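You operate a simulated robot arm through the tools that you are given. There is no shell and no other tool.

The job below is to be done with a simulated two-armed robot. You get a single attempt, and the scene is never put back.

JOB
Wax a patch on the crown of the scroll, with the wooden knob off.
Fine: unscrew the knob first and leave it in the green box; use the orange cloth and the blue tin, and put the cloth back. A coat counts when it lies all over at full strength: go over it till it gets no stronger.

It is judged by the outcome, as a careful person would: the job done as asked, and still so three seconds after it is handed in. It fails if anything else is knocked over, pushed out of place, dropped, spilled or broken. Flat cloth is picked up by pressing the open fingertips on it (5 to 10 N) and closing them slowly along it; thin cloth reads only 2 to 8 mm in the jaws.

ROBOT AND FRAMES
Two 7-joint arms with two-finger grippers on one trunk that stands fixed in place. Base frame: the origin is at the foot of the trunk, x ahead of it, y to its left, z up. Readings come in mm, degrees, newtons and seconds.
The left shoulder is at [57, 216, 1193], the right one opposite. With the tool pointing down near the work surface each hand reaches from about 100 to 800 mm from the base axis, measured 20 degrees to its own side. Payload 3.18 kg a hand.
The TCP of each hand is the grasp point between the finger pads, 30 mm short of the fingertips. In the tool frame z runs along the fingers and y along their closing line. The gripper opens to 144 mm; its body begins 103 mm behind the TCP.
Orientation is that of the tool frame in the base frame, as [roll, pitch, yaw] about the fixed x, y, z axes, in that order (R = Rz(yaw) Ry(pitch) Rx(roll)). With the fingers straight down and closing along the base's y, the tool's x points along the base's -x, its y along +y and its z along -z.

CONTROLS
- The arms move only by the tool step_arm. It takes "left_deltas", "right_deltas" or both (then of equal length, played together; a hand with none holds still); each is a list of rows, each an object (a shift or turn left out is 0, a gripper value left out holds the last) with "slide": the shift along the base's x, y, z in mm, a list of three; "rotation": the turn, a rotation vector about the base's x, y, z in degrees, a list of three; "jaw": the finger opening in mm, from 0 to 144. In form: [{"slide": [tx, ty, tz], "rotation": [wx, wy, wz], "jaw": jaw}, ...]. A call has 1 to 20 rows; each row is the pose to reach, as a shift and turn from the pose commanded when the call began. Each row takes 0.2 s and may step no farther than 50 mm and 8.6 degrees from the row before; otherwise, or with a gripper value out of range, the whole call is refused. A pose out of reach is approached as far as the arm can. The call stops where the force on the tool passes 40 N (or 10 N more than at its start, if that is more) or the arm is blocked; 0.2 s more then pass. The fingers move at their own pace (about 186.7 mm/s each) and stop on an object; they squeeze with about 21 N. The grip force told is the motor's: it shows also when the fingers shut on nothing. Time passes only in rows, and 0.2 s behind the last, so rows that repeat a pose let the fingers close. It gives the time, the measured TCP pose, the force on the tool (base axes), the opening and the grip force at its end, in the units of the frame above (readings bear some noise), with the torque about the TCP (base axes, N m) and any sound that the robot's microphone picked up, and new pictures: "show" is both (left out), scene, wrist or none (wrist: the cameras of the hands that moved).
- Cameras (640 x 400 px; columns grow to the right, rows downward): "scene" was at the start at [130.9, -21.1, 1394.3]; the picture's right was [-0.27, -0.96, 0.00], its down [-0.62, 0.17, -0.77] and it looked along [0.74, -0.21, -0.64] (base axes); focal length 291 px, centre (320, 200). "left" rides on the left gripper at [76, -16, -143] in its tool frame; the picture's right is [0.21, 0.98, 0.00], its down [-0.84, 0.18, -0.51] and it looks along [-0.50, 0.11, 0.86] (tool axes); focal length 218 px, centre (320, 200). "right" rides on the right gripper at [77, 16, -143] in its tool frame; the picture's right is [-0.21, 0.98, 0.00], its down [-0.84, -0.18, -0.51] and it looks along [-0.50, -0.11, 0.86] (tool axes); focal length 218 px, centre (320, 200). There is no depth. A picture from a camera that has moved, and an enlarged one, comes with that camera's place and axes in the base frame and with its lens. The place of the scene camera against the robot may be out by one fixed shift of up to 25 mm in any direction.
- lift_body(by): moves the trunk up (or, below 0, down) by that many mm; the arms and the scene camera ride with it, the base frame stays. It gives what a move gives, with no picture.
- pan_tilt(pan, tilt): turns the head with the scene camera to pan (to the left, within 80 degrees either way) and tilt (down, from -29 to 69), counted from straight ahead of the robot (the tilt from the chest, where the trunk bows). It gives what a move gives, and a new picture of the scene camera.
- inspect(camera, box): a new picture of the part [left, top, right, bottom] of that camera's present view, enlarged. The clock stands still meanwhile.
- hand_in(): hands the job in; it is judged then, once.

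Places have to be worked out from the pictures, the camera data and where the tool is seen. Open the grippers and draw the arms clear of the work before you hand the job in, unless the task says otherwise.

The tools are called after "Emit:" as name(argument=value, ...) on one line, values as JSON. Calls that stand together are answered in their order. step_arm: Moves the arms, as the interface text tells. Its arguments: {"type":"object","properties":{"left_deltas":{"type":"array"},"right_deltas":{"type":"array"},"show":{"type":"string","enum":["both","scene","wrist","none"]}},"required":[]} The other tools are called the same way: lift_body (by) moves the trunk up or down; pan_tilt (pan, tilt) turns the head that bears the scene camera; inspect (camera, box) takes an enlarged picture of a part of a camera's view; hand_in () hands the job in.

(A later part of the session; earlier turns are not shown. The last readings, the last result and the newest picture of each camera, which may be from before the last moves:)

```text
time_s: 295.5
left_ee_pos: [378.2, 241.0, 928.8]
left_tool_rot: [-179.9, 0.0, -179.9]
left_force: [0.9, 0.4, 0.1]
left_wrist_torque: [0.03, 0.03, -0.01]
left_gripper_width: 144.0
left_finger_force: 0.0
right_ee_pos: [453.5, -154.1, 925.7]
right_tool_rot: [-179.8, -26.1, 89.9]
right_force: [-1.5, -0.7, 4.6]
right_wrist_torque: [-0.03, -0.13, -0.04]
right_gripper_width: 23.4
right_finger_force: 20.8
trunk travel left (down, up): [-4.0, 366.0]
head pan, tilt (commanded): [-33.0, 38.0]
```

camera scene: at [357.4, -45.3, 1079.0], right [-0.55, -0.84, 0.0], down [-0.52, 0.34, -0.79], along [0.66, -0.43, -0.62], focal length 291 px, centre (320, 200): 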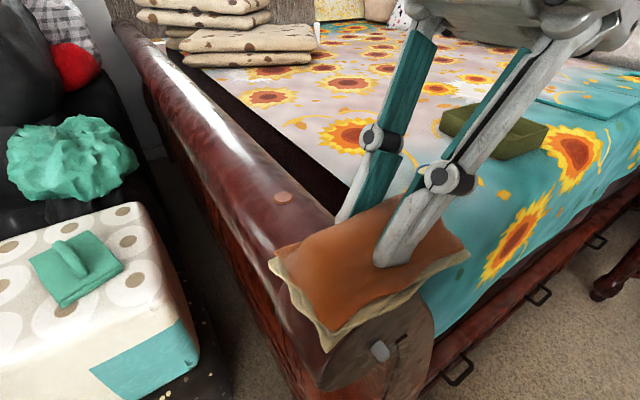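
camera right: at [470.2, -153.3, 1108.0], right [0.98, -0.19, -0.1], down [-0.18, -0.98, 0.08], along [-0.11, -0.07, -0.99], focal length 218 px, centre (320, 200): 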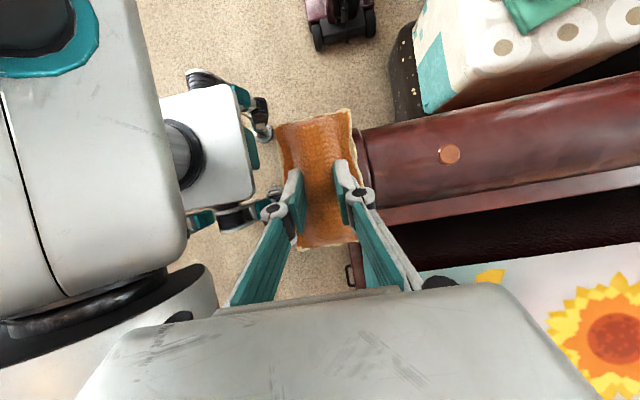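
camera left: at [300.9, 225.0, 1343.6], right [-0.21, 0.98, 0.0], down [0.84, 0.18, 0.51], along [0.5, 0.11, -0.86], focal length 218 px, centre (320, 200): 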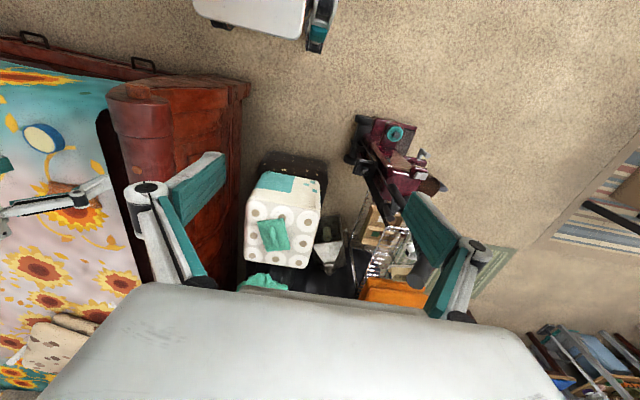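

4.6 N on the end block's crown. I press slightly more and wipe with strokes of about 25 mm in x and some y.

Emit:
step_arm(right_deltas=[{"slide": [0, 0, -0.6], "jaw": 10}, {"slide": [5, 0, -0.6]}, {"slide": [0, 0, -0.6]}, {"slide": [-5, 2, -0.6]}, {"slide": [-10, 4, -0.6]}, {"slide": [-15, 6, -0.6]}, {"slide": [-20, 6, -0.6]}, {"slide": [-15, 3, -0.6]}, {"slide": [-10, 0, -0.6]}, {"slide": [-5, -3, -0.6]}, {"slide": [0, -6, -0.6]}, {"slide": [5, -8, -0.6]}, {"slide": [0, -6, -0.6]}, {"slide": [-5, -4, -0.6]}, {"slide": [-10, -2, -0.6]}, {"slide": [-15, 0, -0.6]}, {"slide": [-10, 0, -0.6]}, {"slide": [-5, 0, -0.6]}, {"slide": [0, 0, -0.6]}], show="none")

Emit:
step_arm(right_deltas=[{"slide": [0, 0, 10], "jaw": 10}, {"slide": [10, -15, 22]}, {"slide": [35, -45, 22]}, {"slide": [65, -75, 22]}, {"slide": [90, -105, 22]}], show="both")

Emit:
inspect(camera="scene", box=[260, 220, 420, 320])

Emit:
inspect(camera="right", box=[130, 20, 390, 180])

```text
time_s: 299.5
left_ee_pos: [377.3, 241.3, 930.0]
left_tool_rot: [-180.0, 0.2, 180.0]
left_force: [-0.5, 0.6, -0.2]
left_wrist_torque: [0.01, -0.04, -0.01]
left_gripper_width: 144.2
left_finger_force: 0.1
right_ee_pos: [450.7, -154.4, 925.5]
right_tool_rot: [-179.8, -26.3, 90.1]
right_force: [-12.0, -0.9, 24.9]
right_wrist_torque: [0.14, 0.26, 0.06]
right_gripper_width: 23.0
right_finger_force: 21.1
trunk travel left (down, up): [-4.0, 366.0]
head pan, tilt (commanded): [-33.0, 38.0]
```

```text
time_s: 300.7
left_ee_pos: [378.3, 239.5, 927.8]
left_tool_rot: [-179.8, 0.0, -180.0]
left_force: [-0.1, 0.0, 0.3]
left_wrist_torque: [0.03, -0.01, 0.03]
left_gripper_width: 144.1
left_finger_force: 0.0
right_ee_pos: [544.2, -261.3, 944.4]
right_tool_rot: [-179.6, -26.2, 90.0]
right_force: [-0.2, 0.0, -0.7]
right_wrist_torque: [0.02, 0.01, 0.04]
right_gripper_width: 23.2
right_finger_force: 21.5
trunk travel left (down, up): [-4.0, 366.0]
head pan, tilt (commanded): [-33.0, 38.0]
camera scene: at [357.7, -45.4, 1078.8], right [-0.55, -0.84, 0.0], down [-0.52, 0.34, -0.79], along [0.66, -0.43, -0.62], focal length 291 px, centre (320, 200)
camera right: at [561.4, -257.4, 1106.9], right [0.98, -0.19, -0.1], down [-0.18, -0.98, 0.09], along [-0.11, -0.07, -0.99], focal length 218 px, centre (320, 200)
```

scene: 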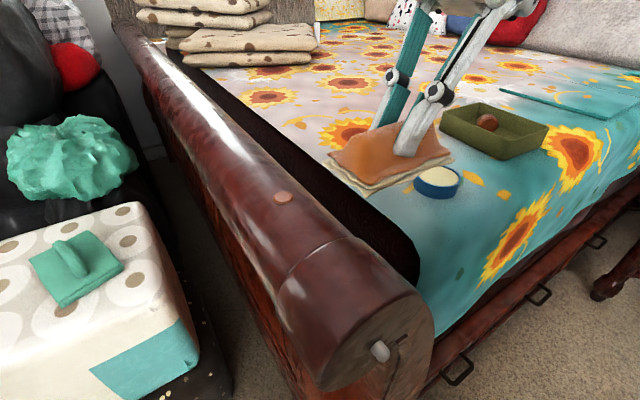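
right: 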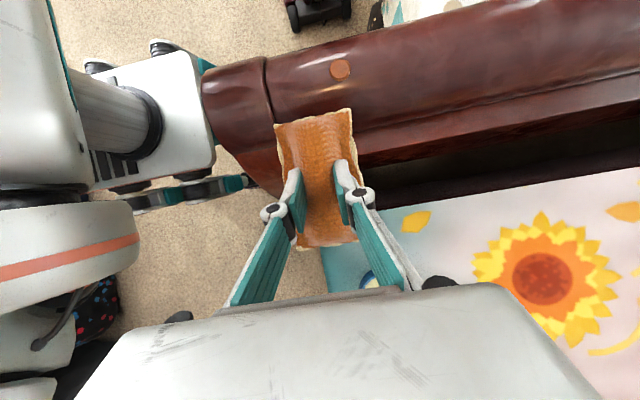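

```text
4.00 times, centred on (340, 270) of scene
camera zoom: at [357.7, -45.4, 1078.8], right [-0.55, -0.84, 0.0], down [-0.52, 0.34, -0.79], along [0.66, -0.43, -0.62], focal length 1164 px, centre (240, -80)
```

zoom: 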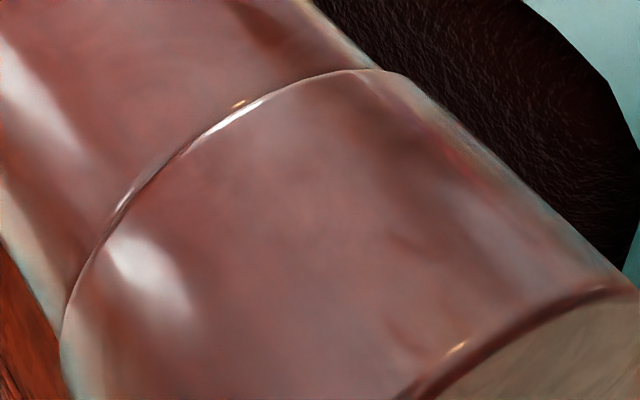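

```text
2.46 times, centred on (260, 100) of right
camera zoom: at [561.4, -257.4, 1106.9], right [0.98, -0.19, -0.1], down [-0.18, -0.98, 0.09], along [-0.11, -0.07, -0.99], focal length 537 px, centre (468, 446)
```

zoom: 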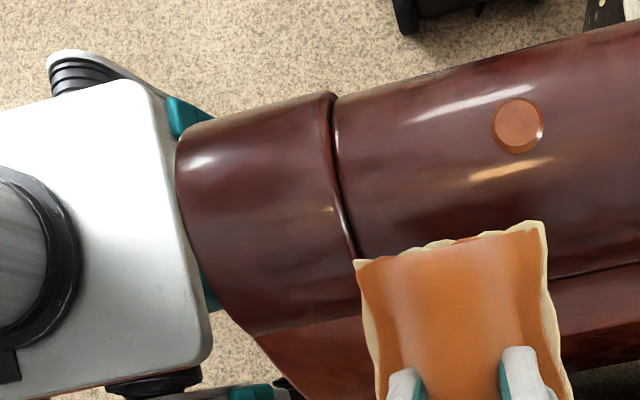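

No film there either, even at up to 25 N. Before ruling the disc out for good, I give it one firm, flush rub: pad middle on the disc at about 18–20 N with slow strokes.

Emit:
step_arm(right_deltas=[{"slide": [10, 35, 5], "jaw": 10}, {"slide": [20, 70, 3]}, {"slide": [30, 95, 0]}, {"slide": [37, 107, -5]}, {"slide": [37, 107, -12]}, {"slide": [37, 107, -17]}, {"slide": [37, 107, -19]}], show="none")

Emit:
step_arm(right_deltas=[{"slide": [0, 0, -1], "jaw": 10}, {"slide": [0, 0, -2]}, {"slide": [0, 0, -3]}], show="none")

```text
time_s: 302.3
left_ee_pos: [379.1, 240.3, 928.9]
left_tool_rot: [-180.0, 0.0, -179.9]
left_force: [-1.0, 0.4, -0.1]
left_wrist_torque: [0.0, 0.01, 0.0]
left_gripper_width: 144.0
left_finger_force: 0.0
right_ee_pos: [581.9, -153.4, 925.8]
right_tool_rot: [-179.6, -26.2, 90.0]
right_force: [0.3, -0.6, -1.0]
right_wrist_torque: [-0.05, 0.04, 0.0]
right_gripper_width: 23.0
right_finger_force: 21.3
trunk travel left (down, up): [-4.0, 366.0]
head pan, tilt (commanded): [-33.0, 38.0]
```

```text
time_s: 303.1
left_ee_pos: [378.9, 240.5, 928.7]
left_tool_rot: [-179.8, -0.1, -179.9]
left_force: [0.3, -0.4, 0.0]
left_wrist_torque: [0.02, -0.02, 0.01]
left_gripper_width: 144.1
left_finger_force: 0.1
right_ee_pos: [579.4, -152.6, 923.8]
right_tool_rot: [-179.8, -26.1, 90.1]
right_force: [0.2, -0.2, -1.3]
right_wrist_torque: [0.0, 0.03, -0.01]
right_gripper_width: 23.4
right_finger_force: 21.1
trunk travel left (down, up): [-4.0, 366.0]
head pan, tilt (commanded): [-33.0, 38.0]
```

No contact yet at 923.8, so the pad has shifted up slightly in the grip. I lower further in 1 mm steps.

Emit:
step_arm(right_deltas=[{"slide": [0, 0, -1], "jaw": 10}, {"slide": [0, 0, -2]}, {"slide": [0, 0, -3]}, {"slide": [0, 0, -3]}], show="none")

```text
time_s: 304.1
left_ee_pos: [378.3, 240.5, 929.5]
left_tool_rot: [-179.9, 0.1, -180.0]
left_force: [0.2, 0.6, -0.2]
left_wrist_torque: [-0.03, 0.01, 0.0]
left_gripper_width: 143.9
left_finger_force: 0.0
right_ee_pos: [578.8, -151.8, 922.3]
right_tool_rot: [-180.0, -26.2, 90.0]
right_force: [1.5, -2.7, 8.4]
right_wrist_torque: [-0.09, -0.06, 0.01]
right_gripper_width: 23.0
right_finger_force: 21.1
trunk travel left (down, up): [-4.0, 366.0]
head pan, tilt (commanded): [-33.0, 38.0]
```

8.4 N, centred under the grip and on the disc. I press 1 mm more and rub slowly.

Emit:
step_arm(right_deltas=[{"slide": [0, 0, -0.6], "jaw": 10}, {"slide": [3, 0, -1]}, {"slide": [6, 0, -1]}, {"slide": [9, 1, -1]}, {"slide": [6, 3, -1]}, {"slide": [3, 4, -1]}, {"slide": [0, 4, -1]}, {"slide": [-3, 4, -1]}, {"slide": [-6, 4, -1]}, {"slide": [-9, 2, -1]}, {"slide": [-6, 0, -1]}, {"slide": [-3, -2, -1]}, {"slide": [0, -4, -1]}, {"slide": [3, -4, -1]}, {"slide": [6, -3, -1]}, {"slide": [3, 0, -1]}, {"slide": [0, 2, -1]}, {"slide": [-3, 3, -1]}, {"slide": [-6, 2, -1]}, {"slide": [0, 0, -1]}], show="none")

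Emit:
step_arm(right_deltas=[{"slide": [0, 0, 12], "jaw": 10}, {"slide": [0, -15, 27]}, {"slide": [0, -50, 27]}, {"slide": [0, -85, 27]}, {"slide": [0, -115, 27]}], show="none")

Emit:
inspect(camera="scene", box=[260, 180, 308, 210])

Emit:
inspect(camera="right", box=[260, 30, 420, 130])

```text
time_s: 308.3
left_ee_pos: [376.5, 240.2, 929.6]
left_tool_rot: [-179.9, 0.1, 179.9]
left_force: [-0.5, 0.4, 0.1]
left_wrist_torque: [0.01, 0.01, -0.01]
left_gripper_width: 143.9
left_finger_force: 0.1
right_ee_pos: [578.0, -150.9, 921.1]
right_tool_rot: [-179.4, -26.3, 90.0]
right_force: [-7.4, 6.6, 21.6]
right_wrist_torque: [0.44, 0.16, 0.13]
right_gripper_width: 23.0
right_finger_force: 21.1
trunk travel left (down, up): [-4.0, 366.0]
head pan, tilt (commanded): [-33.0, 38.0]
```

```text
time_s: 309.5
left_ee_pos: [377.7, 240.3, 927.8]
left_tool_rot: [-179.8, -0.1, 180.0]
left_force: [-0.3, 0.0, 0.1]
left_wrist_torque: [-0.03, 0.02, 0.03]
left_gripper_width: 143.9
left_finger_force: 0.1
right_ee_pos: [578.1, -267.6, 947.3]
right_tool_rot: [-179.7, -26.2, 89.9]
right_force: [0.0, 0.3, 0.7]
right_wrist_torque: [-0.02, -0.02, 0.01]
right_gripper_width: 23.2
right_finger_force: 21.0
trunk travel left (down, up): [-4.0, 366.0]
head pan, tilt (commanded): [-33.0, 38.0]
```

```text
13.33 times, centred on (284, 195) of scene
camera zoom: at [357.5, -45.3, 1079.0], right [-0.54, -0.84, 0.0], down [-0.52, 0.34, -0.79], along [0.66, -0.43, -0.62], focal length 3881 px, centre (800, 267)
```

zoom: 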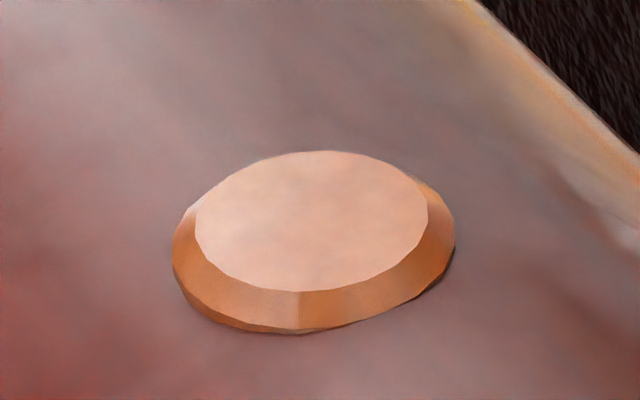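

```text
4.00 times, centred on (340, 80) of right
camera zoom: at [594.9, -264.1, 1109.3], right [0.98, -0.18, -0.1], down [-0.18, -0.98, 0.08], along [-0.11, -0.07, -0.99], focal length 873 px, centre (240, 680)
```

zoom: 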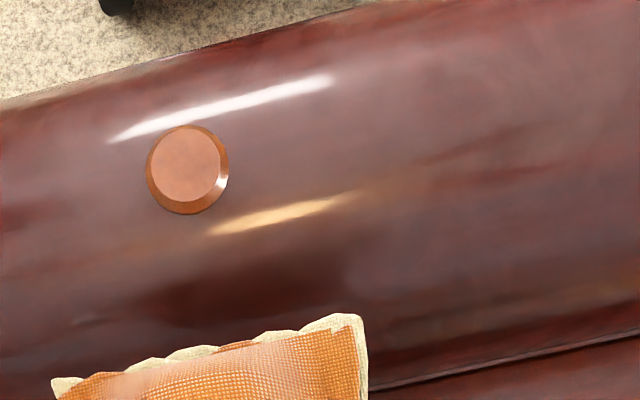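

The disc stays untouched by wax, exactly as at the start, so it is a fixed button and not the patch. The crown farther along the roll (x≈690–760) has not been tried, and it has clear room for the pad, so I move there and check the reach.

Emit:
step_arm(right_deltas=[{"slide": [25, 10, 3], "jaw": 10}, {"slide": [50, 25, 5]}, {"slide": [75, 45, 5]}, {"slide": [100, 70, 5]}, {"slide": [120, 95, 3]}, {"slide": [135, 112, 0]}], show="both")

```text
time_s: 310.9
left_ee_pos: [378.7, 240.7, 928.7]
left_tool_rot: [-179.9, 0.0, 180.0]
left_force: [0.5, -0.5, -0.6]
left_wrist_torque: [0.01, 0.03, 0.02]
left_gripper_width: 144.0
left_finger_force: 0.0
right_ee_pos: [714.6, -156.5, 949.0]
right_tool_rot: [-179.6, -26.2, 89.9]
right_force: [0.2, -0.2, -1.1]
right_wrist_torque: [0.03, 0.05, 0.02]
right_gripper_width: 23.2
right_finger_force: 21.0
trunk travel left (down, up): [-4.0, 366.0]
head pan, tilt (commanded): [-33.0, 38.0]
camera scene: at [358.0, -45.6, 1078.6], right [-0.55, -0.84, 0.0], down [-0.52, 0.34, -0.79], along [0.66, -0.43, -0.62], focal length 291 px, centre (320, 200)
camera right: at [732.1, -153.4, 1111.5], right [0.98, -0.19, -0.1], down [-0.18, -0.98, 0.08], along [-0.11, -0.06, -0.99], focal length 218 px, centre (320, 200)
```

scene: 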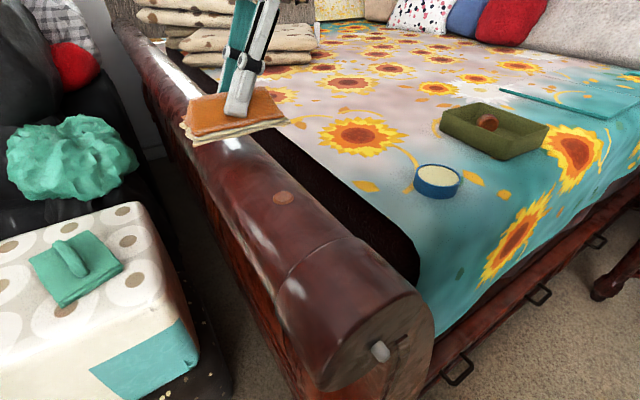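
right: 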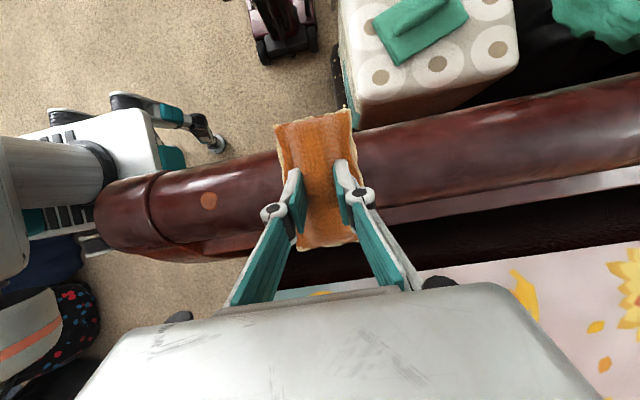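

Reachable at (715,-157). I lower to contact here and rub along x.

Emit:
step_arm(right_deltas=[{"slide": [0, 2, -10], "jaw": 10}, {"slide": [0, 3, -18]}, {"slide": [0, 3, -22]}, {"slide": [0, 3, -24.5]}, {"slide": [0, 3, -26]}], show="none")

```text
time_s: 312.1
left_ee_pos: [379.4, 240.6, 928.9]
left_tool_rot: [-179.9, 0.1, -180.0]
left_force: [-0.5, -1.1, -0.2]
left_wrist_torque: [0.0, -0.01, 0.02]
left_gripper_width: 143.9
left_finger_force: 0.1
right_ee_pos: [715.5, -151.2, 920.6]
right_tool_rot: [-179.9, -26.2, 90.0]
right_force: [0.7, -0.7, 1.2]
right_wrist_torque: [0.01, -0.06, 0.0]
right_gripper_width: 23.2
right_finger_force: 21.4
trunk travel left (down, up): [-4.0, 366.0]
head pan, tilt (commanded): [-33.0, 38.0]
```

Barely touching (1.2 N). I press 1 mm more and stroke from x≈690 to 745 and back, with small y shifts.

Emit:
step_arm(right_deltas=[{"slide": [0, 0, -1], "jaw": 10}, {"slide": [6, 0, -1.2]}, {"slide": [12, 0, -1.2]}, {"slide": [18, 0, -1.2]}, {"slide": [24, 0, -1.2]}, {"slide": [18, 3, -1.2]}, {"slide": [12, 3, -1.2]}, {"slide": [6, 3, -1.2]}, {"slide": [0, 3, -1.2]}, {"slide": [-6, 3, -1.2]}, {"slide": [-12, 3, -1.2]}, {"slide": [-18, 3, -1.2]}, {"slide": [-12, -3, -1.2]}, {"slide": [-6, -4, -1.2]}, {"slide": [0, -4, -1.2]}, {"slide": [6, -4, -1.2]}, {"slide": [12, -4, -1.2]}, {"slide": [6, 0, -1.2]}, {"slide": [0, 0, -1.2]}], show="none")

Emit:
step_arm(right_deltas=[{"slide": [0, 0, 12], "jaw": 10}, {"slide": [0, -15, 27]}, {"slide": [0, -50, 27]}, {"slide": [0, -85, 27]}, {"slide": [0, -115, 27]}], show="both")

Emit:
inspect(camera="right", box=[170, 20, 470, 160])

Emit:
inspect(camera="scene", box=[180, 70, 320, 210])

```text
time_s: 316.1
left_ee_pos: [377.8, 239.8, 929.6]
left_tool_rot: [-179.9, 0.0, 179.9]
left_force: [-0.1, -0.1, 0.2]
left_wrist_torque: [-0.02, 0.0, -0.01]
left_gripper_width: 143.9
left_finger_force: 0.1
right_ee_pos: [715.2, -155.3, 921.1]
right_tool_rot: [-179.8, -26.2, 90.0]
right_force: [7.1, -2.1, 16.4]
right_wrist_torque: [0.06, -0.3, -0.08]
right_gripper_width: 22.9
right_finger_force: 21.0
trunk travel left (down, up): [-4.0, 366.0]
head pan, tilt (commanded): [-33.0, 38.0]
```

```text
time_s: 317.3
left_ee_pos: [378.6, 239.6, 928.2]
left_tool_rot: [-179.8, 0.0, 180.0]
left_force: [0.1, 0.1, -0.2]
left_wrist_torque: [-0.01, -0.01, -0.01]
left_gripper_width: 144.0
left_finger_force: 0.1
right_ee_pos: [716.5, -268.3, 946.3]
right_tool_rot: [-179.8, -26.2, 90.0]
right_force: [0.1, -0.3, -0.6]
right_wrist_torque: [-0.04, 0.0, -0.01]
right_gripper_width: 23.1
right_finger_force: 21.0
trunk travel left (down, up): [-4.0, 366.0]
head pan, tilt (commanded): [-33.0, 38.0]
camera scene: at [357.5, -45.4, 1079.0], right [-0.55, -0.84, 0.0], down [-0.52, 0.34, -0.79], along [0.66, -0.43, -0.62], focal length 291 px, centre (320, 200)
camera right: at [732.4, -264.0, 1107.5], right [0.98, -0.19, -0.1], down [-0.18, -0.98, 0.08], along [-0.11, -0.07, -0.99], focal length 218 px, centre (320, 200)
```

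scene: 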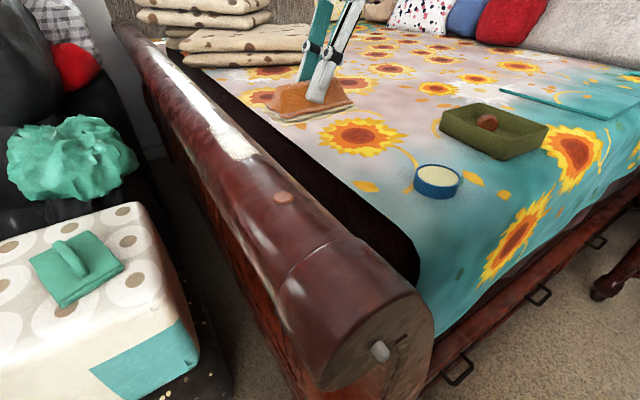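
right: 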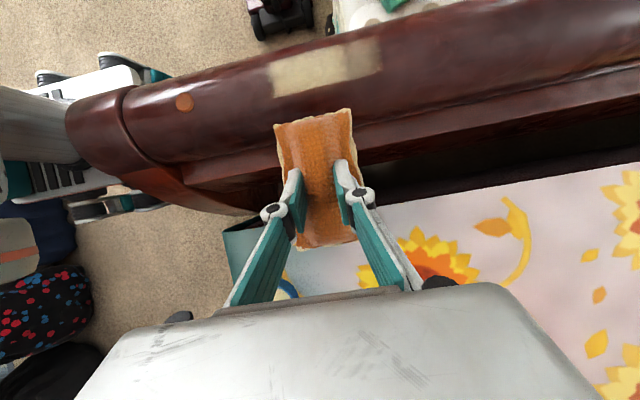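

```text
2.13 times, centred on (320, 90) of right
camera zoom: at [732.4, -264.0, 1107.5], right [0.98, -0.19, -0.1], down [-0.18, -0.98, 0.08], along [-0.11, -0.07, -0.99], focal length 466 px, centre (320, 435)
```

zoom: 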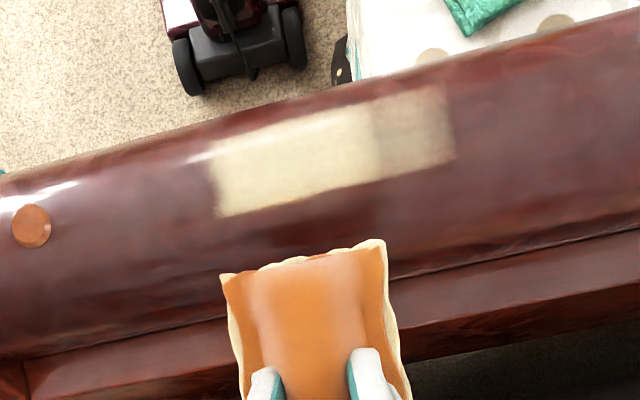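

```text
2.86 times, centred on (250, 140) of scene
camera zoom: at [357.5, -45.4, 1079.0], right [-0.55, -0.84, 0.0], down [-0.52, 0.34, -0.79], along [0.66, -0.43, -0.62], focal length 832 px, centre (520, 371)
```

zoom: 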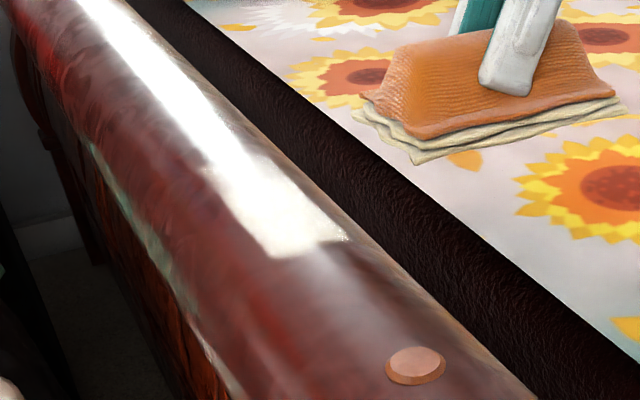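

There it is: a cream film now shows as a clear rectangle on the crown, from about x=678 to 793 and y=-166 to -133. It is strong on the left two thirds and weaker at the far end. The patch lies farther along the roll than I'd tried before, so I go back to finish it, extending the strokes toward +x.

Emit:
step_arm(right_deltas=[{"slide": [8, 35, 3], "jaw": 10}, {"slide": [16, 70, 2]}, {"slide": [22, 100, -2]}, {"slide": [24, 115, -10]}, {"slide": [24, 116, -18]}, {"slide": [24, 116, -23]}, {"slide": [24, 116, -25.5]}, {"slide": [24, 116, -26.5]}], show="none")

```text
time_s: 319.1
left_ee_pos: [379.5, 240.5, 928.8]
left_tool_rot: [-179.9, 0.2, 179.9]
left_force: [-0.1, -0.3, 0.6]
left_wrist_torque: [0.02, 0.01, 0.02]
left_gripper_width: 144.0
left_finger_force: 0.1
right_ee_pos: [739.4, -151.9, 922.2]
right_tool_rot: [-179.9, -26.3, 90.2]
right_force: [4.6, 0.0, 10.4]
right_wrist_torque: [0.07, -0.16, -0.04]
right_gripper_width: 23.1
right_finger_force: 21.0
trunk travel left (down, up): [-4.0, 366.0]
head pan, tilt (commanded): [-33.0, 38.0]
```

In contact at 10 N at x=739. I stroke out to x≈778 and back in repeated passes.

Emit:
step_arm(right_deltas=[{"slide": [6, 0, 0], "jaw": 10}, {"slide": [12, 0, 0]}, {"slide": [18, 0, 0]}, {"slide": [24, 0, 0]}, {"slide": [30, 0, 0]}, {"slide": [36, 0, 0]}, {"slide": [38, -4, 0]}, {"slide": [32, -6, 0]}, {"slide": [26, -6, 0]}, {"slide": [20, -6, 0]}, {"slide": [14, -6, 0]}, {"slide": [8, -4, 0]}, {"slide": [14, 0, 0]}, {"slide": [20, 3, 0]}, {"slide": [26, 4, 0]}, {"slide": [32, 4, 0]}, {"slide": [38, 2, 0]}, {"slide": [32, 0, 0]}, {"slide": [26, 0, 0]}, {"slide": [20, 0, 0]}], show="none")

Emit:
step_arm(right_deltas=[{"slide": [0, 0, 12], "jaw": 10}, {"slide": [0, -15, 27]}, {"slide": [0, -50, 27]}, {"slide": [0, -85, 27]}, {"slide": [0, -115, 27]}], show="wrist")

Emit:
inspect(camera="right", box=[170, 20, 470, 160])

```text
time_s: 323.3
left_ee_pos: [377.6, 240.0, 927.8]
left_tool_rot: [-179.9, 0.1, -180.0]
left_force: [-0.6, -0.7, -0.3]
left_wrist_torque: [0.01, 0.0, 0.0]
left_gripper_width: 144.2
left_finger_force: 0.1
right_ee_pos: [746.2, -156.1, 920.5]
right_tool_rot: [-179.7, -26.1, 90.0]
right_force: [0.0, -2.0, 9.9]
right_wrist_torque: [0.06, -0.06, 0.0]
right_gripper_width: 23.2
right_finger_force: 21.0
right hand out of reach, approached as far as the arm can: row 2, 3, 4, 5, 6, 7, 8, 9, 10, 11, 13, 14, 15, 16, 17, 18, 19, 20
trunk travel left (down, up): [-4.0, 366.0]
head pan, tilt (commanded): [-33.0, 38.0]
```

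```text
time_s: 324.5
left_ee_pos: [378.3, 240.3, 929.3]
left_tool_rot: [-179.8, 0.0, -179.9]
left_force: [0.4, -0.1, 0.9]
left_wrist_torque: [-0.04, 0.0, -0.02]
left_gripper_width: 144.2
left_finger_force: 0.0
right_ee_pos: [748.6, -270.6, 947.8]
right_tool_rot: [-179.7, -26.2, 90.0]
right_force: [0.7, -0.2, -0.3]
right_wrist_torque: [0.0, -0.01, 0.0]
right_gripper_width: 23.0
right_finger_force: 20.9
right hand out of reach, approached as far as the arm can: row 1
trunk travel left (down, up): [-4.0, 366.0]
head pan, tilt (commanded): [-33.0, 38.0]
camera right: at [765.7, -267.4, 1110.3], right [0.98, -0.19, -0.1], down [-0.18, -0.98, 0.08], along [-0.11, -0.06, -0.99], focal length 218 px, centre (320, 200)
```

right: 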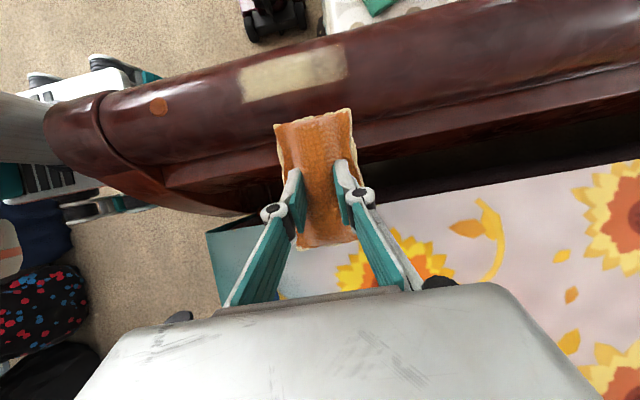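

```text
2.13 times, centred on (320, 90) of right
camera zoom: at [765.7, -267.4, 1110.3], right [0.98, -0.19, -0.1], down [-0.18, -0.98, 0.08], along [-0.11, -0.06, -0.99], focal length 466 px, centre (320, 435)
```

zoom: 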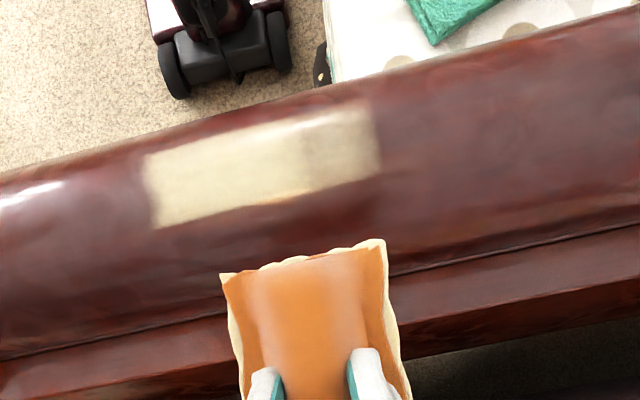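

The film is building well; the patch is fixed at about x=675–792, y=-166 to -133, with the far third (x>756) still weaker. My reach ended at x≈748 at this y, but sliding the hand back in y by about 25 mm (the pad is long in y) should let me reach farther in x.

Emit:
step_arm(right_deltas=[{"slide": [8, 30, 3], "jaw": 10}, {"slide": [16, 60, 2]}, {"slide": [20, 85, -2]}, {"slide": [22, 93, -10]}, {"slide": [22, 93, -18]}, {"slide": [22, 93, -23]}, {"slide": [22, 93, -26]}, {"slide": [22, 93, -27]}], show="none")

```text
time_s: 326.3
left_ee_pos: [378.9, 241.0, 929.1]
left_tool_rot: [-179.9, 0.1, 180.0]
left_force: [-0.1, 0.7, 0.4]
left_wrist_torque: [0.0, 0.05, -0.01]
left_gripper_width: 144.2
left_finger_force: 0.1
right_ee_pos: [771.0, -188.8, 922.1]
right_tool_rot: [-179.8, -26.4, 89.7]
right_force: [-0.1, 0.0, -0.8]
right_wrist_torque: [-0.01, -0.03, 0.03]
right_gripper_width: 23.1
right_finger_force: 20.8
right hand out of reach, approached as far as the arm can: row 3, 4, 5, 6, 7, 8
trunk travel left (down, up): [-4.0, 366.0]
head pan, tilt (commanded): [-33.0, 38.0]
```

At (771,-189,922), the reach edge, no contact yet. I lower a little for contact.

Emit:
step_arm(right_deltas=[{"slide": [-2, 0, -1], "jaw": 10}, {"slide": [-4, 0, -2]}, {"slide": [-4, 0, -3]}, {"slide": [-4, 0, -3.5]}], show="none")

```text
time_s: 327.3
left_ee_pos: [378.2, 240.2, 929.5]
left_tool_rot: [-179.9, 0.1, -180.0]
left_force: [0.0, 0.7, -0.2]
left_wrist_torque: [0.0, -0.02, 0.03]
left_gripper_width: 143.6
left_finger_force: 0.1
right_ee_pos: [766.1, -188.2, 920.4]
right_tool_rot: [179.9, -26.3, 90.0]
right_force: [7.3, -2.2, 17.9]
right_wrist_torque: [0.64, -0.18, -0.33]
right_gripper_width: 23.0
right_finger_force: 21.4
trunk travel left (down, up): [-4.0, 366.0]
head pan, tilt (commanded): [-33.0, 38.0]
```

Contact at 18 N about 36 mm toward +y, i.e. on the crown. I ease off slightly and stroke back and forth over the far part.

Emit:
step_arm(right_deltas=[{"slide": [-5, 0, 0.8], "jaw": 10}, {"slide": [-11, 0, 0.8]}, {"slide": [-17, 2, 0.8]}, {"slide": [-23, 4, 0.8]}, {"slide": [-29, 4, 0.8]}, {"slide": [-23, 2, 0.8]}, {"slide": [-17, 0, 0.8]}, {"slide": [-11, 0, 0.8]}, {"slide": [-5, 0, 0.8]}, {"slide": [0, 0, 0.8]}, {"slide": [-5, -3, 0.8]}, {"slide": [-11, -5, 0.8]}, {"slide": [-17, -6, 0.8]}, {"slide": [-23, -6, 0.8]}, {"slide": [-17, -4, 0.8]}, {"slide": [-11, -2, 0.8]}, {"slide": [-5, 0, 0.8]}, {"slide": [0, 0, 0.8]}], show="none")

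Emit:
step_arm(right_deltas=[{"slide": [0, 0, 12], "jaw": 10}, {"slide": [-5, -15, 27]}, {"slide": [-15, -45, 27]}, {"slide": [-22, -75, 27]}, {"slide": [-22, -82, 27]}], show="wrist")

Emit:
inspect(camera="right", box=[170, 20, 470, 160])

```text
time_s: 331.1
left_ee_pos: [377.7, 241.0, 928.5]
left_tool_rot: [-179.9, 0.1, 180.0]
left_force: [-0.1, 0.1, 0.3]
left_wrist_torque: [-0.01, -0.01, -0.03]
left_gripper_width: 144.0
left_finger_force: 0.1
right_ee_pos: [765.2, -188.6, 919.3]
right_tool_rot: [-179.8, -26.2, 90.1]
right_force: [-5.6, 0.4, 11.7]
right_wrist_torque: [0.52, 0.14, 0.23]
right_gripper_width: 23.0
right_finger_force: 20.9
trunk travel left (down, up): [-4.0, 366.0]
head pan, tilt (commanded): [-33.0, 38.0]
```

```text
time_s: 332.3
left_ee_pos: [379.0, 239.9, 928.0]
left_tool_rot: [-179.9, 0.0, 180.0]
left_force: [-0.1, 0.2, -0.1]
left_wrist_torque: [-0.04, 0.0, 0.02]
left_gripper_width: 143.7
left_finger_force: 0.0
right_ee_pos: [744.4, -271.7, 945.0]
right_tool_rot: [-179.6, -26.2, 90.0]
right_force: [0.3, -0.1, 0.0]
right_wrist_torque: [0.03, 0.01, -0.02]
right_gripper_width: 23.3
right_finger_force: 20.9
trunk travel left (down, up): [-4.0, 366.0]
head pan, tilt (commanded): [-33.0, 38.0]
camera right: at [761.1, -268.2, 1106.7], right [0.98, -0.19, -0.1], down [-0.18, -0.98, 0.08], along [-0.11, -0.07, -0.99], focal length 218 px, centre (320, 200)
```

right: 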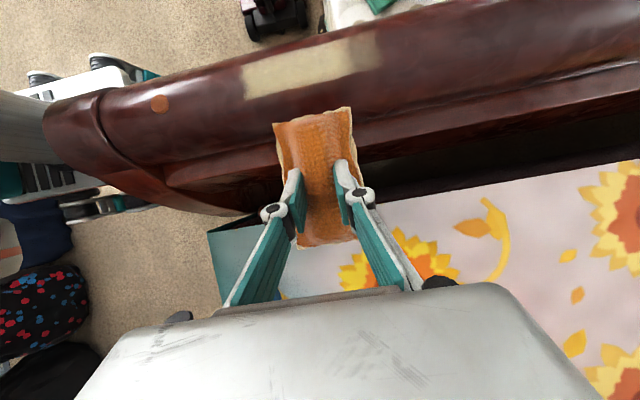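

```text
2.13 times, centred on (320, 90) of right
camera zoom: at [761.1, -268.2, 1106.7], right [0.98, -0.19, -0.1], down [-0.18, -0.98, 0.08], along [-0.11, -0.07, -0.99], focal length 466 px, centre (320, 435)
```

zoom: 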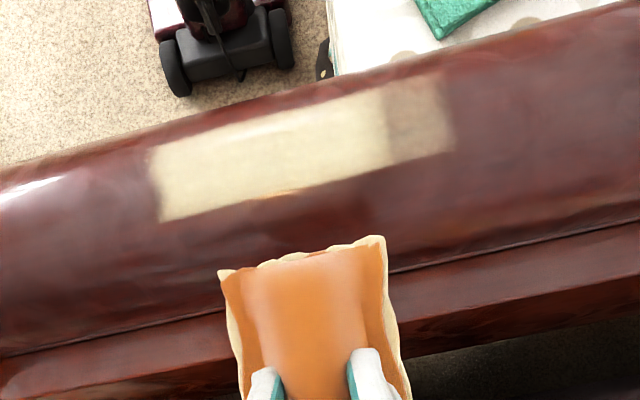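

The film now reaches x≈822: strong from 677 to about 791, weaker beyond. So the patch extends farther than I thought and I need its far end. I reach out again at a larger -y offset to stroke farther in +x.

Emit:
step_arm(right_deltas=[{"slide": [15, 15, 3], "jaw": 10}, {"slide": [30, 35, 2]}, {"slide": [42, 55, -3]}, {"slide": [46, 70, -10]}, {"slide": [46, 72, -18]}, {"slide": [46, 72, -22]}, {"slide": [46, 72, -24]}], show="none")

```text
time_s: 333.9
left_ee_pos: [378.7, 240.8, 928.1]
left_tool_rot: [-179.9, 0.0, -180.0]
left_force: [0.9, 0.5, 0.4]
left_wrist_torque: [-0.01, 0.01, 0.0]
left_gripper_width: 144.2
left_finger_force: 0.1
right_ee_pos: [778.9, -224.0, 944.8]
right_tool_rot: [-179.7, -26.2, 89.9]
right_force: [0.0, -1.0, -0.4]
right_wrist_torque: [-0.04, -0.04, 0.01]
right_gripper_width: 23.2
right_finger_force: 20.9
right hand out of reach, approached as far as the arm can: row 3, 4, 5, 6, 7
trunk travel left (down, up): [-4.0, 366.0]
head pan, tilt (commanded): [-33.0, 38.0]
```

The reach ran out again at (779,-224). A steeper hand tilt will extend it, so I take the cloth to its home place once more, set it down, and re-grip with about 42° of tilt.

Emit:
step_arm(right_deltas=[{"slide": [-3, -35, 0], "jaw": 10}, {"slide": [-6, -75, -3]}, {"slide": [-9, -115, -8]}, {"slide": [-12, -155, -20]}, {"slide": [-15, -190, -40]}, {"slide": [-16, -209, -65]}, {"slide": [-16, -209, -90]}, {"slide": [-16, -209, -108]}], show="both")

```text
time_s: 335.7
left_ee_pos: [379.2, 240.5, 929.4]
left_tool_rot: [-179.9, 0.0, 180.0]
left_force: [0.2, 0.8, -1.1]
left_wrist_torque: [0.02, 0.0, 0.02]
left_gripper_width: 144.2
left_finger_force: 0.1
right_ee_pos: [762.7, -434.9, 833.4]
right_tool_rot: [-179.7, -26.2, 89.9]
right_force: [-0.8, -0.2, -0.4]
right_wrist_torque: [-0.02, 0.02, 0.02]
right_gripper_width: 23.3
right_finger_force: 20.8
trunk travel left (down, up): [-4.0, 366.0]
head pan, tilt (commanded): [-33.0, 38.0]
camera scene: at [357.8, -45.4, 1078.8], right [-0.55, -0.84, 0.0], down [-0.52, 0.34, -0.79], along [0.66, -0.43, -0.62], focal length 291 px, centre (320, 200)
camera right: at [779.7, -430.6, 994.7], right [0.98, -0.19, -0.1], down [-0.18, -0.98, 0.08], along [-0.11, -0.06, -0.99], focal length 218 px, centre (320, 200)
```

scene: 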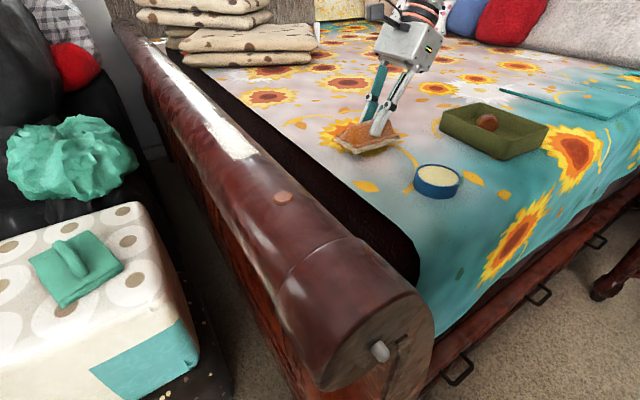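
right: 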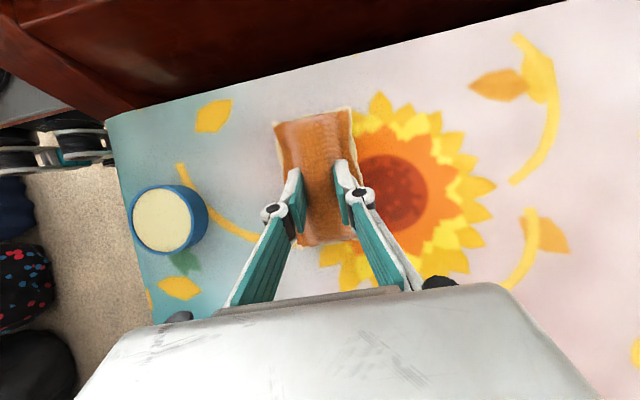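

The pad hangs over its home place, centred at about (763,-427). I lower to touch the bed.

Emit:
step_arm(right_deltas=[{"slide": [0, 1, -8], "jaw": 10}, {"slide": [0, 1, -13]}, {"slide": [0, 1, -15]}, {"slide": [0, 1, -17]}], show="none")

```text
time_s: 336.7
left_ee_pos: [379.0, 240.7, 929.0]
left_tool_rot: [-179.9, 0.0, 179.9]
left_force: [-0.2, -1.5, 0.4]
left_wrist_torque: [-0.03, -0.01, 0.01]
left_gripper_width: 144.0
left_finger_force: 0.1
right_ee_pos: [763.1, -434.4, 817.0]
right_tool_rot: [-179.7, -26.3, 90.0]
right_force: [-0.3, 0.3, 0.0]
right_wrist_torque: [0.02, -0.02, 0.0]
right_gripper_width: 23.2
right_finger_force: 21.0
trunk travel left (down, up): [-4.0, 366.0]
head pan, tilt (commanded): [-33.0, 38.0]
```

No contact at 817 yet. I go down a bit more until it just touches.

Emit:
step_arm(right_deltas=[{"slide": [0, 0, -1], "jaw": 10}, {"slide": [0, 0, -2]}, {"slide": [0, 0, -2.6]}], show="none")

```text
time_s: 337.5
left_ee_pos: [378.1, 240.9, 929.5]
left_tool_rot: [-179.9, 0.1, 180.0]
left_force: [-0.6, 0.4, -0.3]
left_wrist_torque: [0.0, 0.01, -0.02]
left_gripper_width: 144.0
left_finger_force: 0.0
right_ee_pos: [763.2, -432.6, 816.9]
right_tool_rot: [-179.9, -26.2, 90.0]
right_force: [2.1, -2.9, 10.7]
right_wrist_torque: [-0.74, -0.11, 0.09]
right_gripper_width: 23.4
right_finger_force: 21.2
trunk travel left (down, up): [-4.0, 366.0]
head pan, tilt (commanded): [-33.0, 38.0]
```

The pad's -y end touches first (10.7 N). I ease up slightly and open slowly in small steps.

Emit:
step_arm(right_deltas=[{"slide": [0, 0, 0.7], "jaw": 24}, {"slide": [0, 0, 0.7], "jaw": 26}, {"slide": [0, 0, 0.7], "jaw": 28}, {"slide": [0, 0, 0.7], "jaw": 31}, {"slide": [0, 0, 1.5], "jaw": 35}, {"slide": [0, 0, 2.5], "jaw": 40}, {"slide": [0, 0, 4], "jaw": 46}, {"slide": [0, 0, 6], "jaw": 54}, {"slide": [0, 0, 15], "jaw": 58}, {"slide": [0, 0, 35], "jaw": 58}], show="both")

Emit:
inspect(camera="right", box=[230, 80, 410, 260])

```text
time_s: 339.7
left_ee_pos: [378.5, 240.2, 928.6]
left_tool_rot: [-179.9, -0.1, -180.0]
left_force: [-0.7, 0.0, -0.5]
left_wrist_torque: [-0.01, -0.02, -0.03]
left_gripper_width: 144.3
left_finger_force: 0.1
right_ee_pos: [762.4, -434.3, 849.6]
right_tool_rot: [-179.6, -26.2, 90.0]
right_force: [-0.8, -0.3, -0.1]
right_wrist_torque: [-0.02, -0.01, 0.0]
right_gripper_width: 58.3
right_finger_force: 0.2
trunk travel left (down, up): [-4.0, 366.0]
head pan, tilt (commanded): [-33.0, 38.0]
camera scene: at [357.2, -45.3, 1079.2], right [-0.55, -0.84, 0.0], down [-0.52, 0.34, -0.79], along [0.66, -0.43, -0.62], focal length 291 px, centre (320, 200)
camera right: at [779.3, -430.6, 1011.3], right [0.98, -0.19, -0.1], down [-0.18, -0.98, 0.08], along [-0.11, -0.07, -0.99], focal length 218 px, centre (320, 200)
```

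scene: 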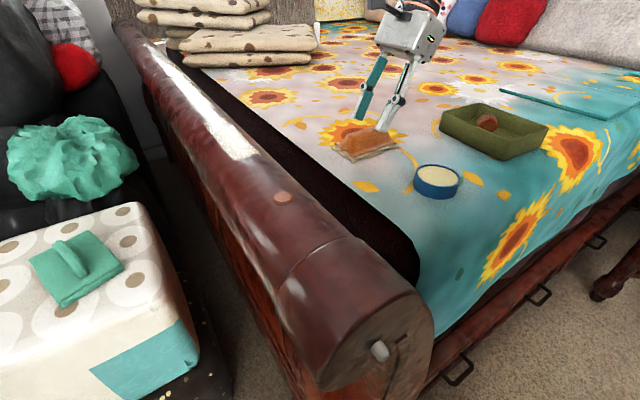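
right: 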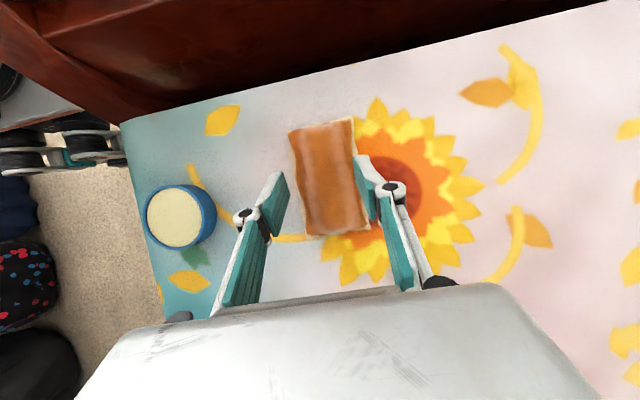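

```text
2.22 times, centred on (320, 170) of right
camera zoom: at [779.3, -430.6, 1011.3], right [0.98, -0.19, -0.1], down [-0.18, -0.98, 0.08], along [-0.11, -0.07, -0.99], focal length 485 px, centre (320, 267)
```

zoom: 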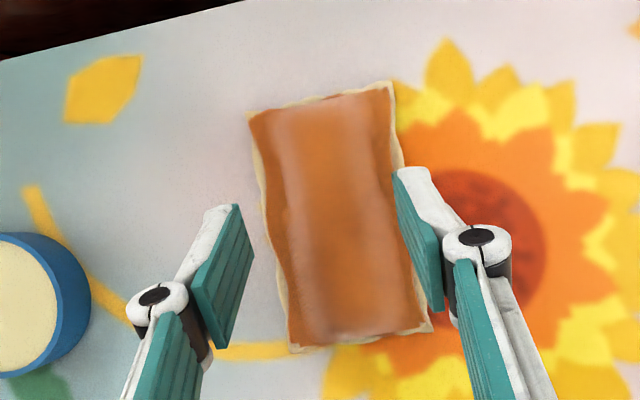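

The cloth lies at (767,-427), within 4 mm of home. I tilt the hand to about 42° and come down over the ridge again.

Emit:
step_arm(right_deltas=[{"slide": [2, -1, 5], "rotation": [8, 0, 0], "jaw": 54}, {"slide": [4.5, -3, 5], "rotation": [16, 0, 0]}, {"slide": [4.5, -3, -8], "rotation": [16, 0, 0]}, {"slide": [4.5, -3, -20], "rotation": [16, 0, 0]}, {"slide": [4.5, -3, -27], "rotation": [16, 0, 0]}], show="wrist")

Emit:
inspect(camera="scene", box=[310, 50, 450, 170])

```text
time_s: 340.9
left_ee_pos: [377.9, 240.3, 928.9]
left_tool_rot: [-179.9, 0.0, 179.9]
left_force: [-0.2, -0.9, 0.4]
left_wrist_torque: [-0.04, 0.0, -0.01]
left_gripper_width: 144.1
left_finger_force: 0.0
right_ee_pos: [768.7, -436.7, 821.7]
right_tool_rot: [-179.7, -42.1, 90.0]
right_force: [-0.2, 0.4, -0.1]
right_wrist_torque: [-0.01, 0.01, 0.01]
right_gripper_width: 54.1
right_finger_force: 0.1
trunk travel left (down, up): [-4.0, 366.0]
head pan, tilt (commanded): [-33.0, 38.0]
camera right: at [785.3, -479.0, 978.5], right [0.98, -0.15, -0.14], down [-0.18, -0.97, -0.19], along [-0.11, 0.21, -0.97], focal length 218 px, centre (320, 200)
```

right: 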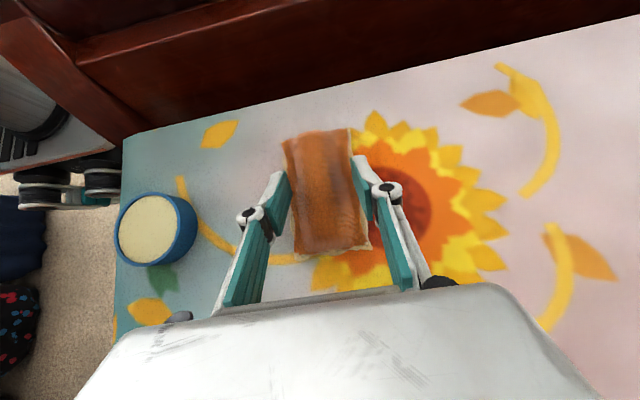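

```text
3.33 times, centred on (380, 110) of scene
camera zoom: at [357.5, -45.4, 1079.0], right [-0.55, -0.84, 0.0], down [-0.52, 0.34, -0.79], along [0.66, -0.43, -0.62], focal length 970 px, centre (120, 500)
```

zoom: 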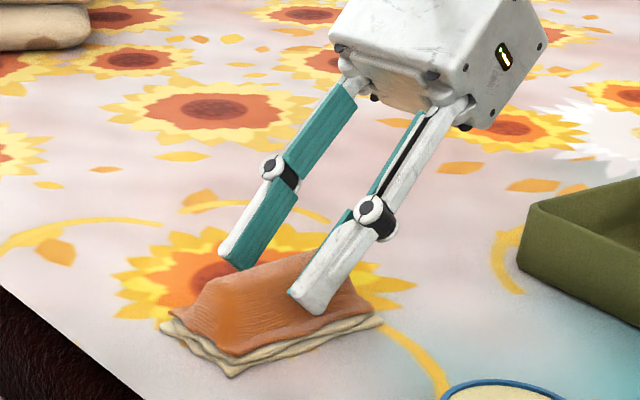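

The fingers straddle the ridge at 42°. I lower 4.5 mm and close slowly.

Emit:
step_arm(right_deltas=[{"slide": [0, 0, -2.5], "jaw": 54}, {"slide": [0, 0, -4.5]}, {"slide": [0, 0, -4.5], "jaw": 46}, {"slide": [0, 0, -4.5], "jaw": 40}, {"slide": [0, 0, -4.5], "jaw": 34}, {"slide": [0, 0, -4.5], "jaw": 28}, {"slide": [0, 0, -4], "jaw": 23}, {"slide": [0, 0, -4], "jaw": 17}, {"slide": [0, 0, -4], "jaw": 10}, {"slide": [0, 0, -4], "jaw": 10}], show="none")

```text
time_s: 343.1
left_ee_pos: [380.0, 240.6, 929.1]
left_tool_rot: [-179.9, 0.0, -180.0]
left_force: [-0.6, -0.2, 0.6]
left_wrist_torque: [-0.04, 0.01, 0.02]
left_gripper_width: 144.2
left_finger_force: 0.1
right_ee_pos: [767.0, -436.6, 817.7]
right_tool_rot: [-179.7, -42.3, 90.1]
right_force: [0.2, 0.5, -0.6]
right_wrist_torque: [-0.01, 0.01, -0.03]
right_gripper_width: 23.2
right_finger_force: 21.2
trunk travel left (down, up): [-4.0, 366.0]
head pan, tilt (commanded): [-33.0, 38.0]
```

Gripped at 23 mm, pad centre 10 mm ahead of the TCP. I lift, and give it another gentle dip in the tin for a fresh load.

Emit:
step_arm(right_deltas=[{"slide": [0, 0, 5], "jaw": 10}, {"slide": [0, 0, 18]}, {"slide": [0, 0, 40]}, {"slide": [-15, -1, 58]}, {"slide": [-45, -2, 68]}, {"slide": [-80, -4, 68]}, {"slide": [-115, -5, 68]}, {"slide": [-150, -7, 68]}, {"slide": [-174, -8.5, 68]}, {"slide": [-174, -8.5, 48]}, {"slide": [-174, -8.5, 34]}, {"slide": [-174, -8.5, 29]}], show="both")

Emit:
inspect(camera="scene", box=[350, 70, 510, 220])

```text
time_s: 345.7
left_ee_pos: [379.4, 240.5, 928.3]
left_tool_rot: [-179.9, 0.0, -179.9]
left_force: [0.5, 1.1, 0.1]
left_wrist_torque: [-0.02, 0.01, -0.01]
left_gripper_width: 144.1
left_finger_force: 0.0
right_ee_pos: [594.0, -445.4, 846.7]
right_tool_rot: [-179.8, -42.3, 90.0]
right_force: [-0.8, -1.0, -0.8]
right_wrist_torque: [0.0, 0.0, 0.0]
right_gripper_width: 23.2
right_finger_force: 21.2
trunk travel left (down, up): [-4.0, 366.0]
head pan, tilt (commanded): [-33.0, 38.0]
camera scene: at [357.5, -45.4, 1079.0], right [-0.55, -0.84, 0.0], down [-0.52, 0.34, -0.79], along [0.66, -0.43, -0.62], focal length 291 px, centre (320, 200)
camera right: at [610.9, -487.4, 1004.0], right [0.98, -0.15, -0.14], down [-0.18, -0.97, -0.19], along [-0.11, 0.21, -0.97], focal length 218 px, centre (320, 200)
```

scene: 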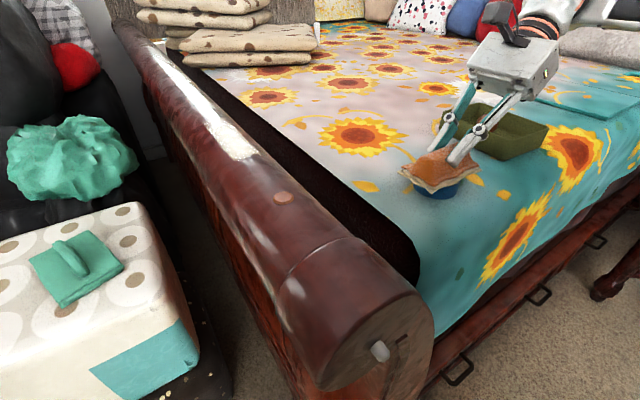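
right: 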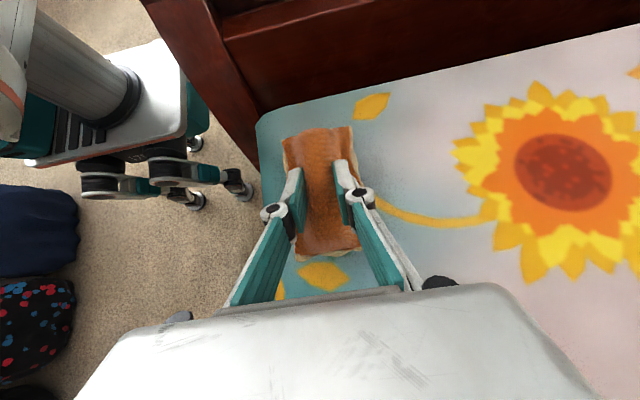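

```text
2.67 times, centred on (430, 145) of scene
camera zoom: at [357.5, -45.4, 1079.0], right [-0.55, -0.84, 0.0], down [-0.52, 0.34, -0.79], along [0.66, -0.43, -0.62], focal length 776 px, centre (27, 347)
```

zoom: 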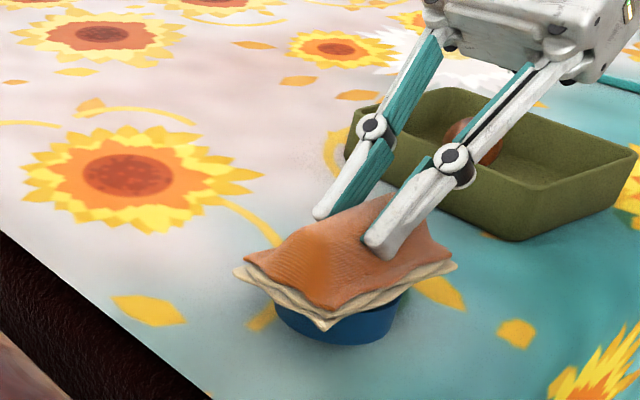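

Pad over the tin at z=847. I lower gently to touch the wax.

Emit:
step_arm(right_deltas=[{"slide": [-1, 0, -3], "jaw": 10}, {"slide": [-1, 0, -5]}, {"slide": [-1, 0, -6]}, {"slide": [-1, 0, -6.5]}], show="none")

```text
time_s: 346.7
left_ee_pos: [377.2, 241.1, 929.2]
left_tool_rot: [-179.9, -0.1, 179.9]
left_force: [0.6, 0.3, -0.1]
left_wrist_torque: [0.0, 0.0, 0.01]
left_gripper_width: 144.0
left_finger_force: 0.0
right_ee_pos: [591.4, -445.8, 840.7]
right_tool_rot: [-179.8, -42.3, 90.0]
right_force: [2.0, -1.3, 3.7]
right_wrist_torque: [-0.03, -0.08, 0.0]
right_gripper_width: 23.2
right_finger_force: 21.0
trunk travel left (down, up): [-4.0, 366.0]
head pan, tilt (commanded): [-33.0, 38.0]
```

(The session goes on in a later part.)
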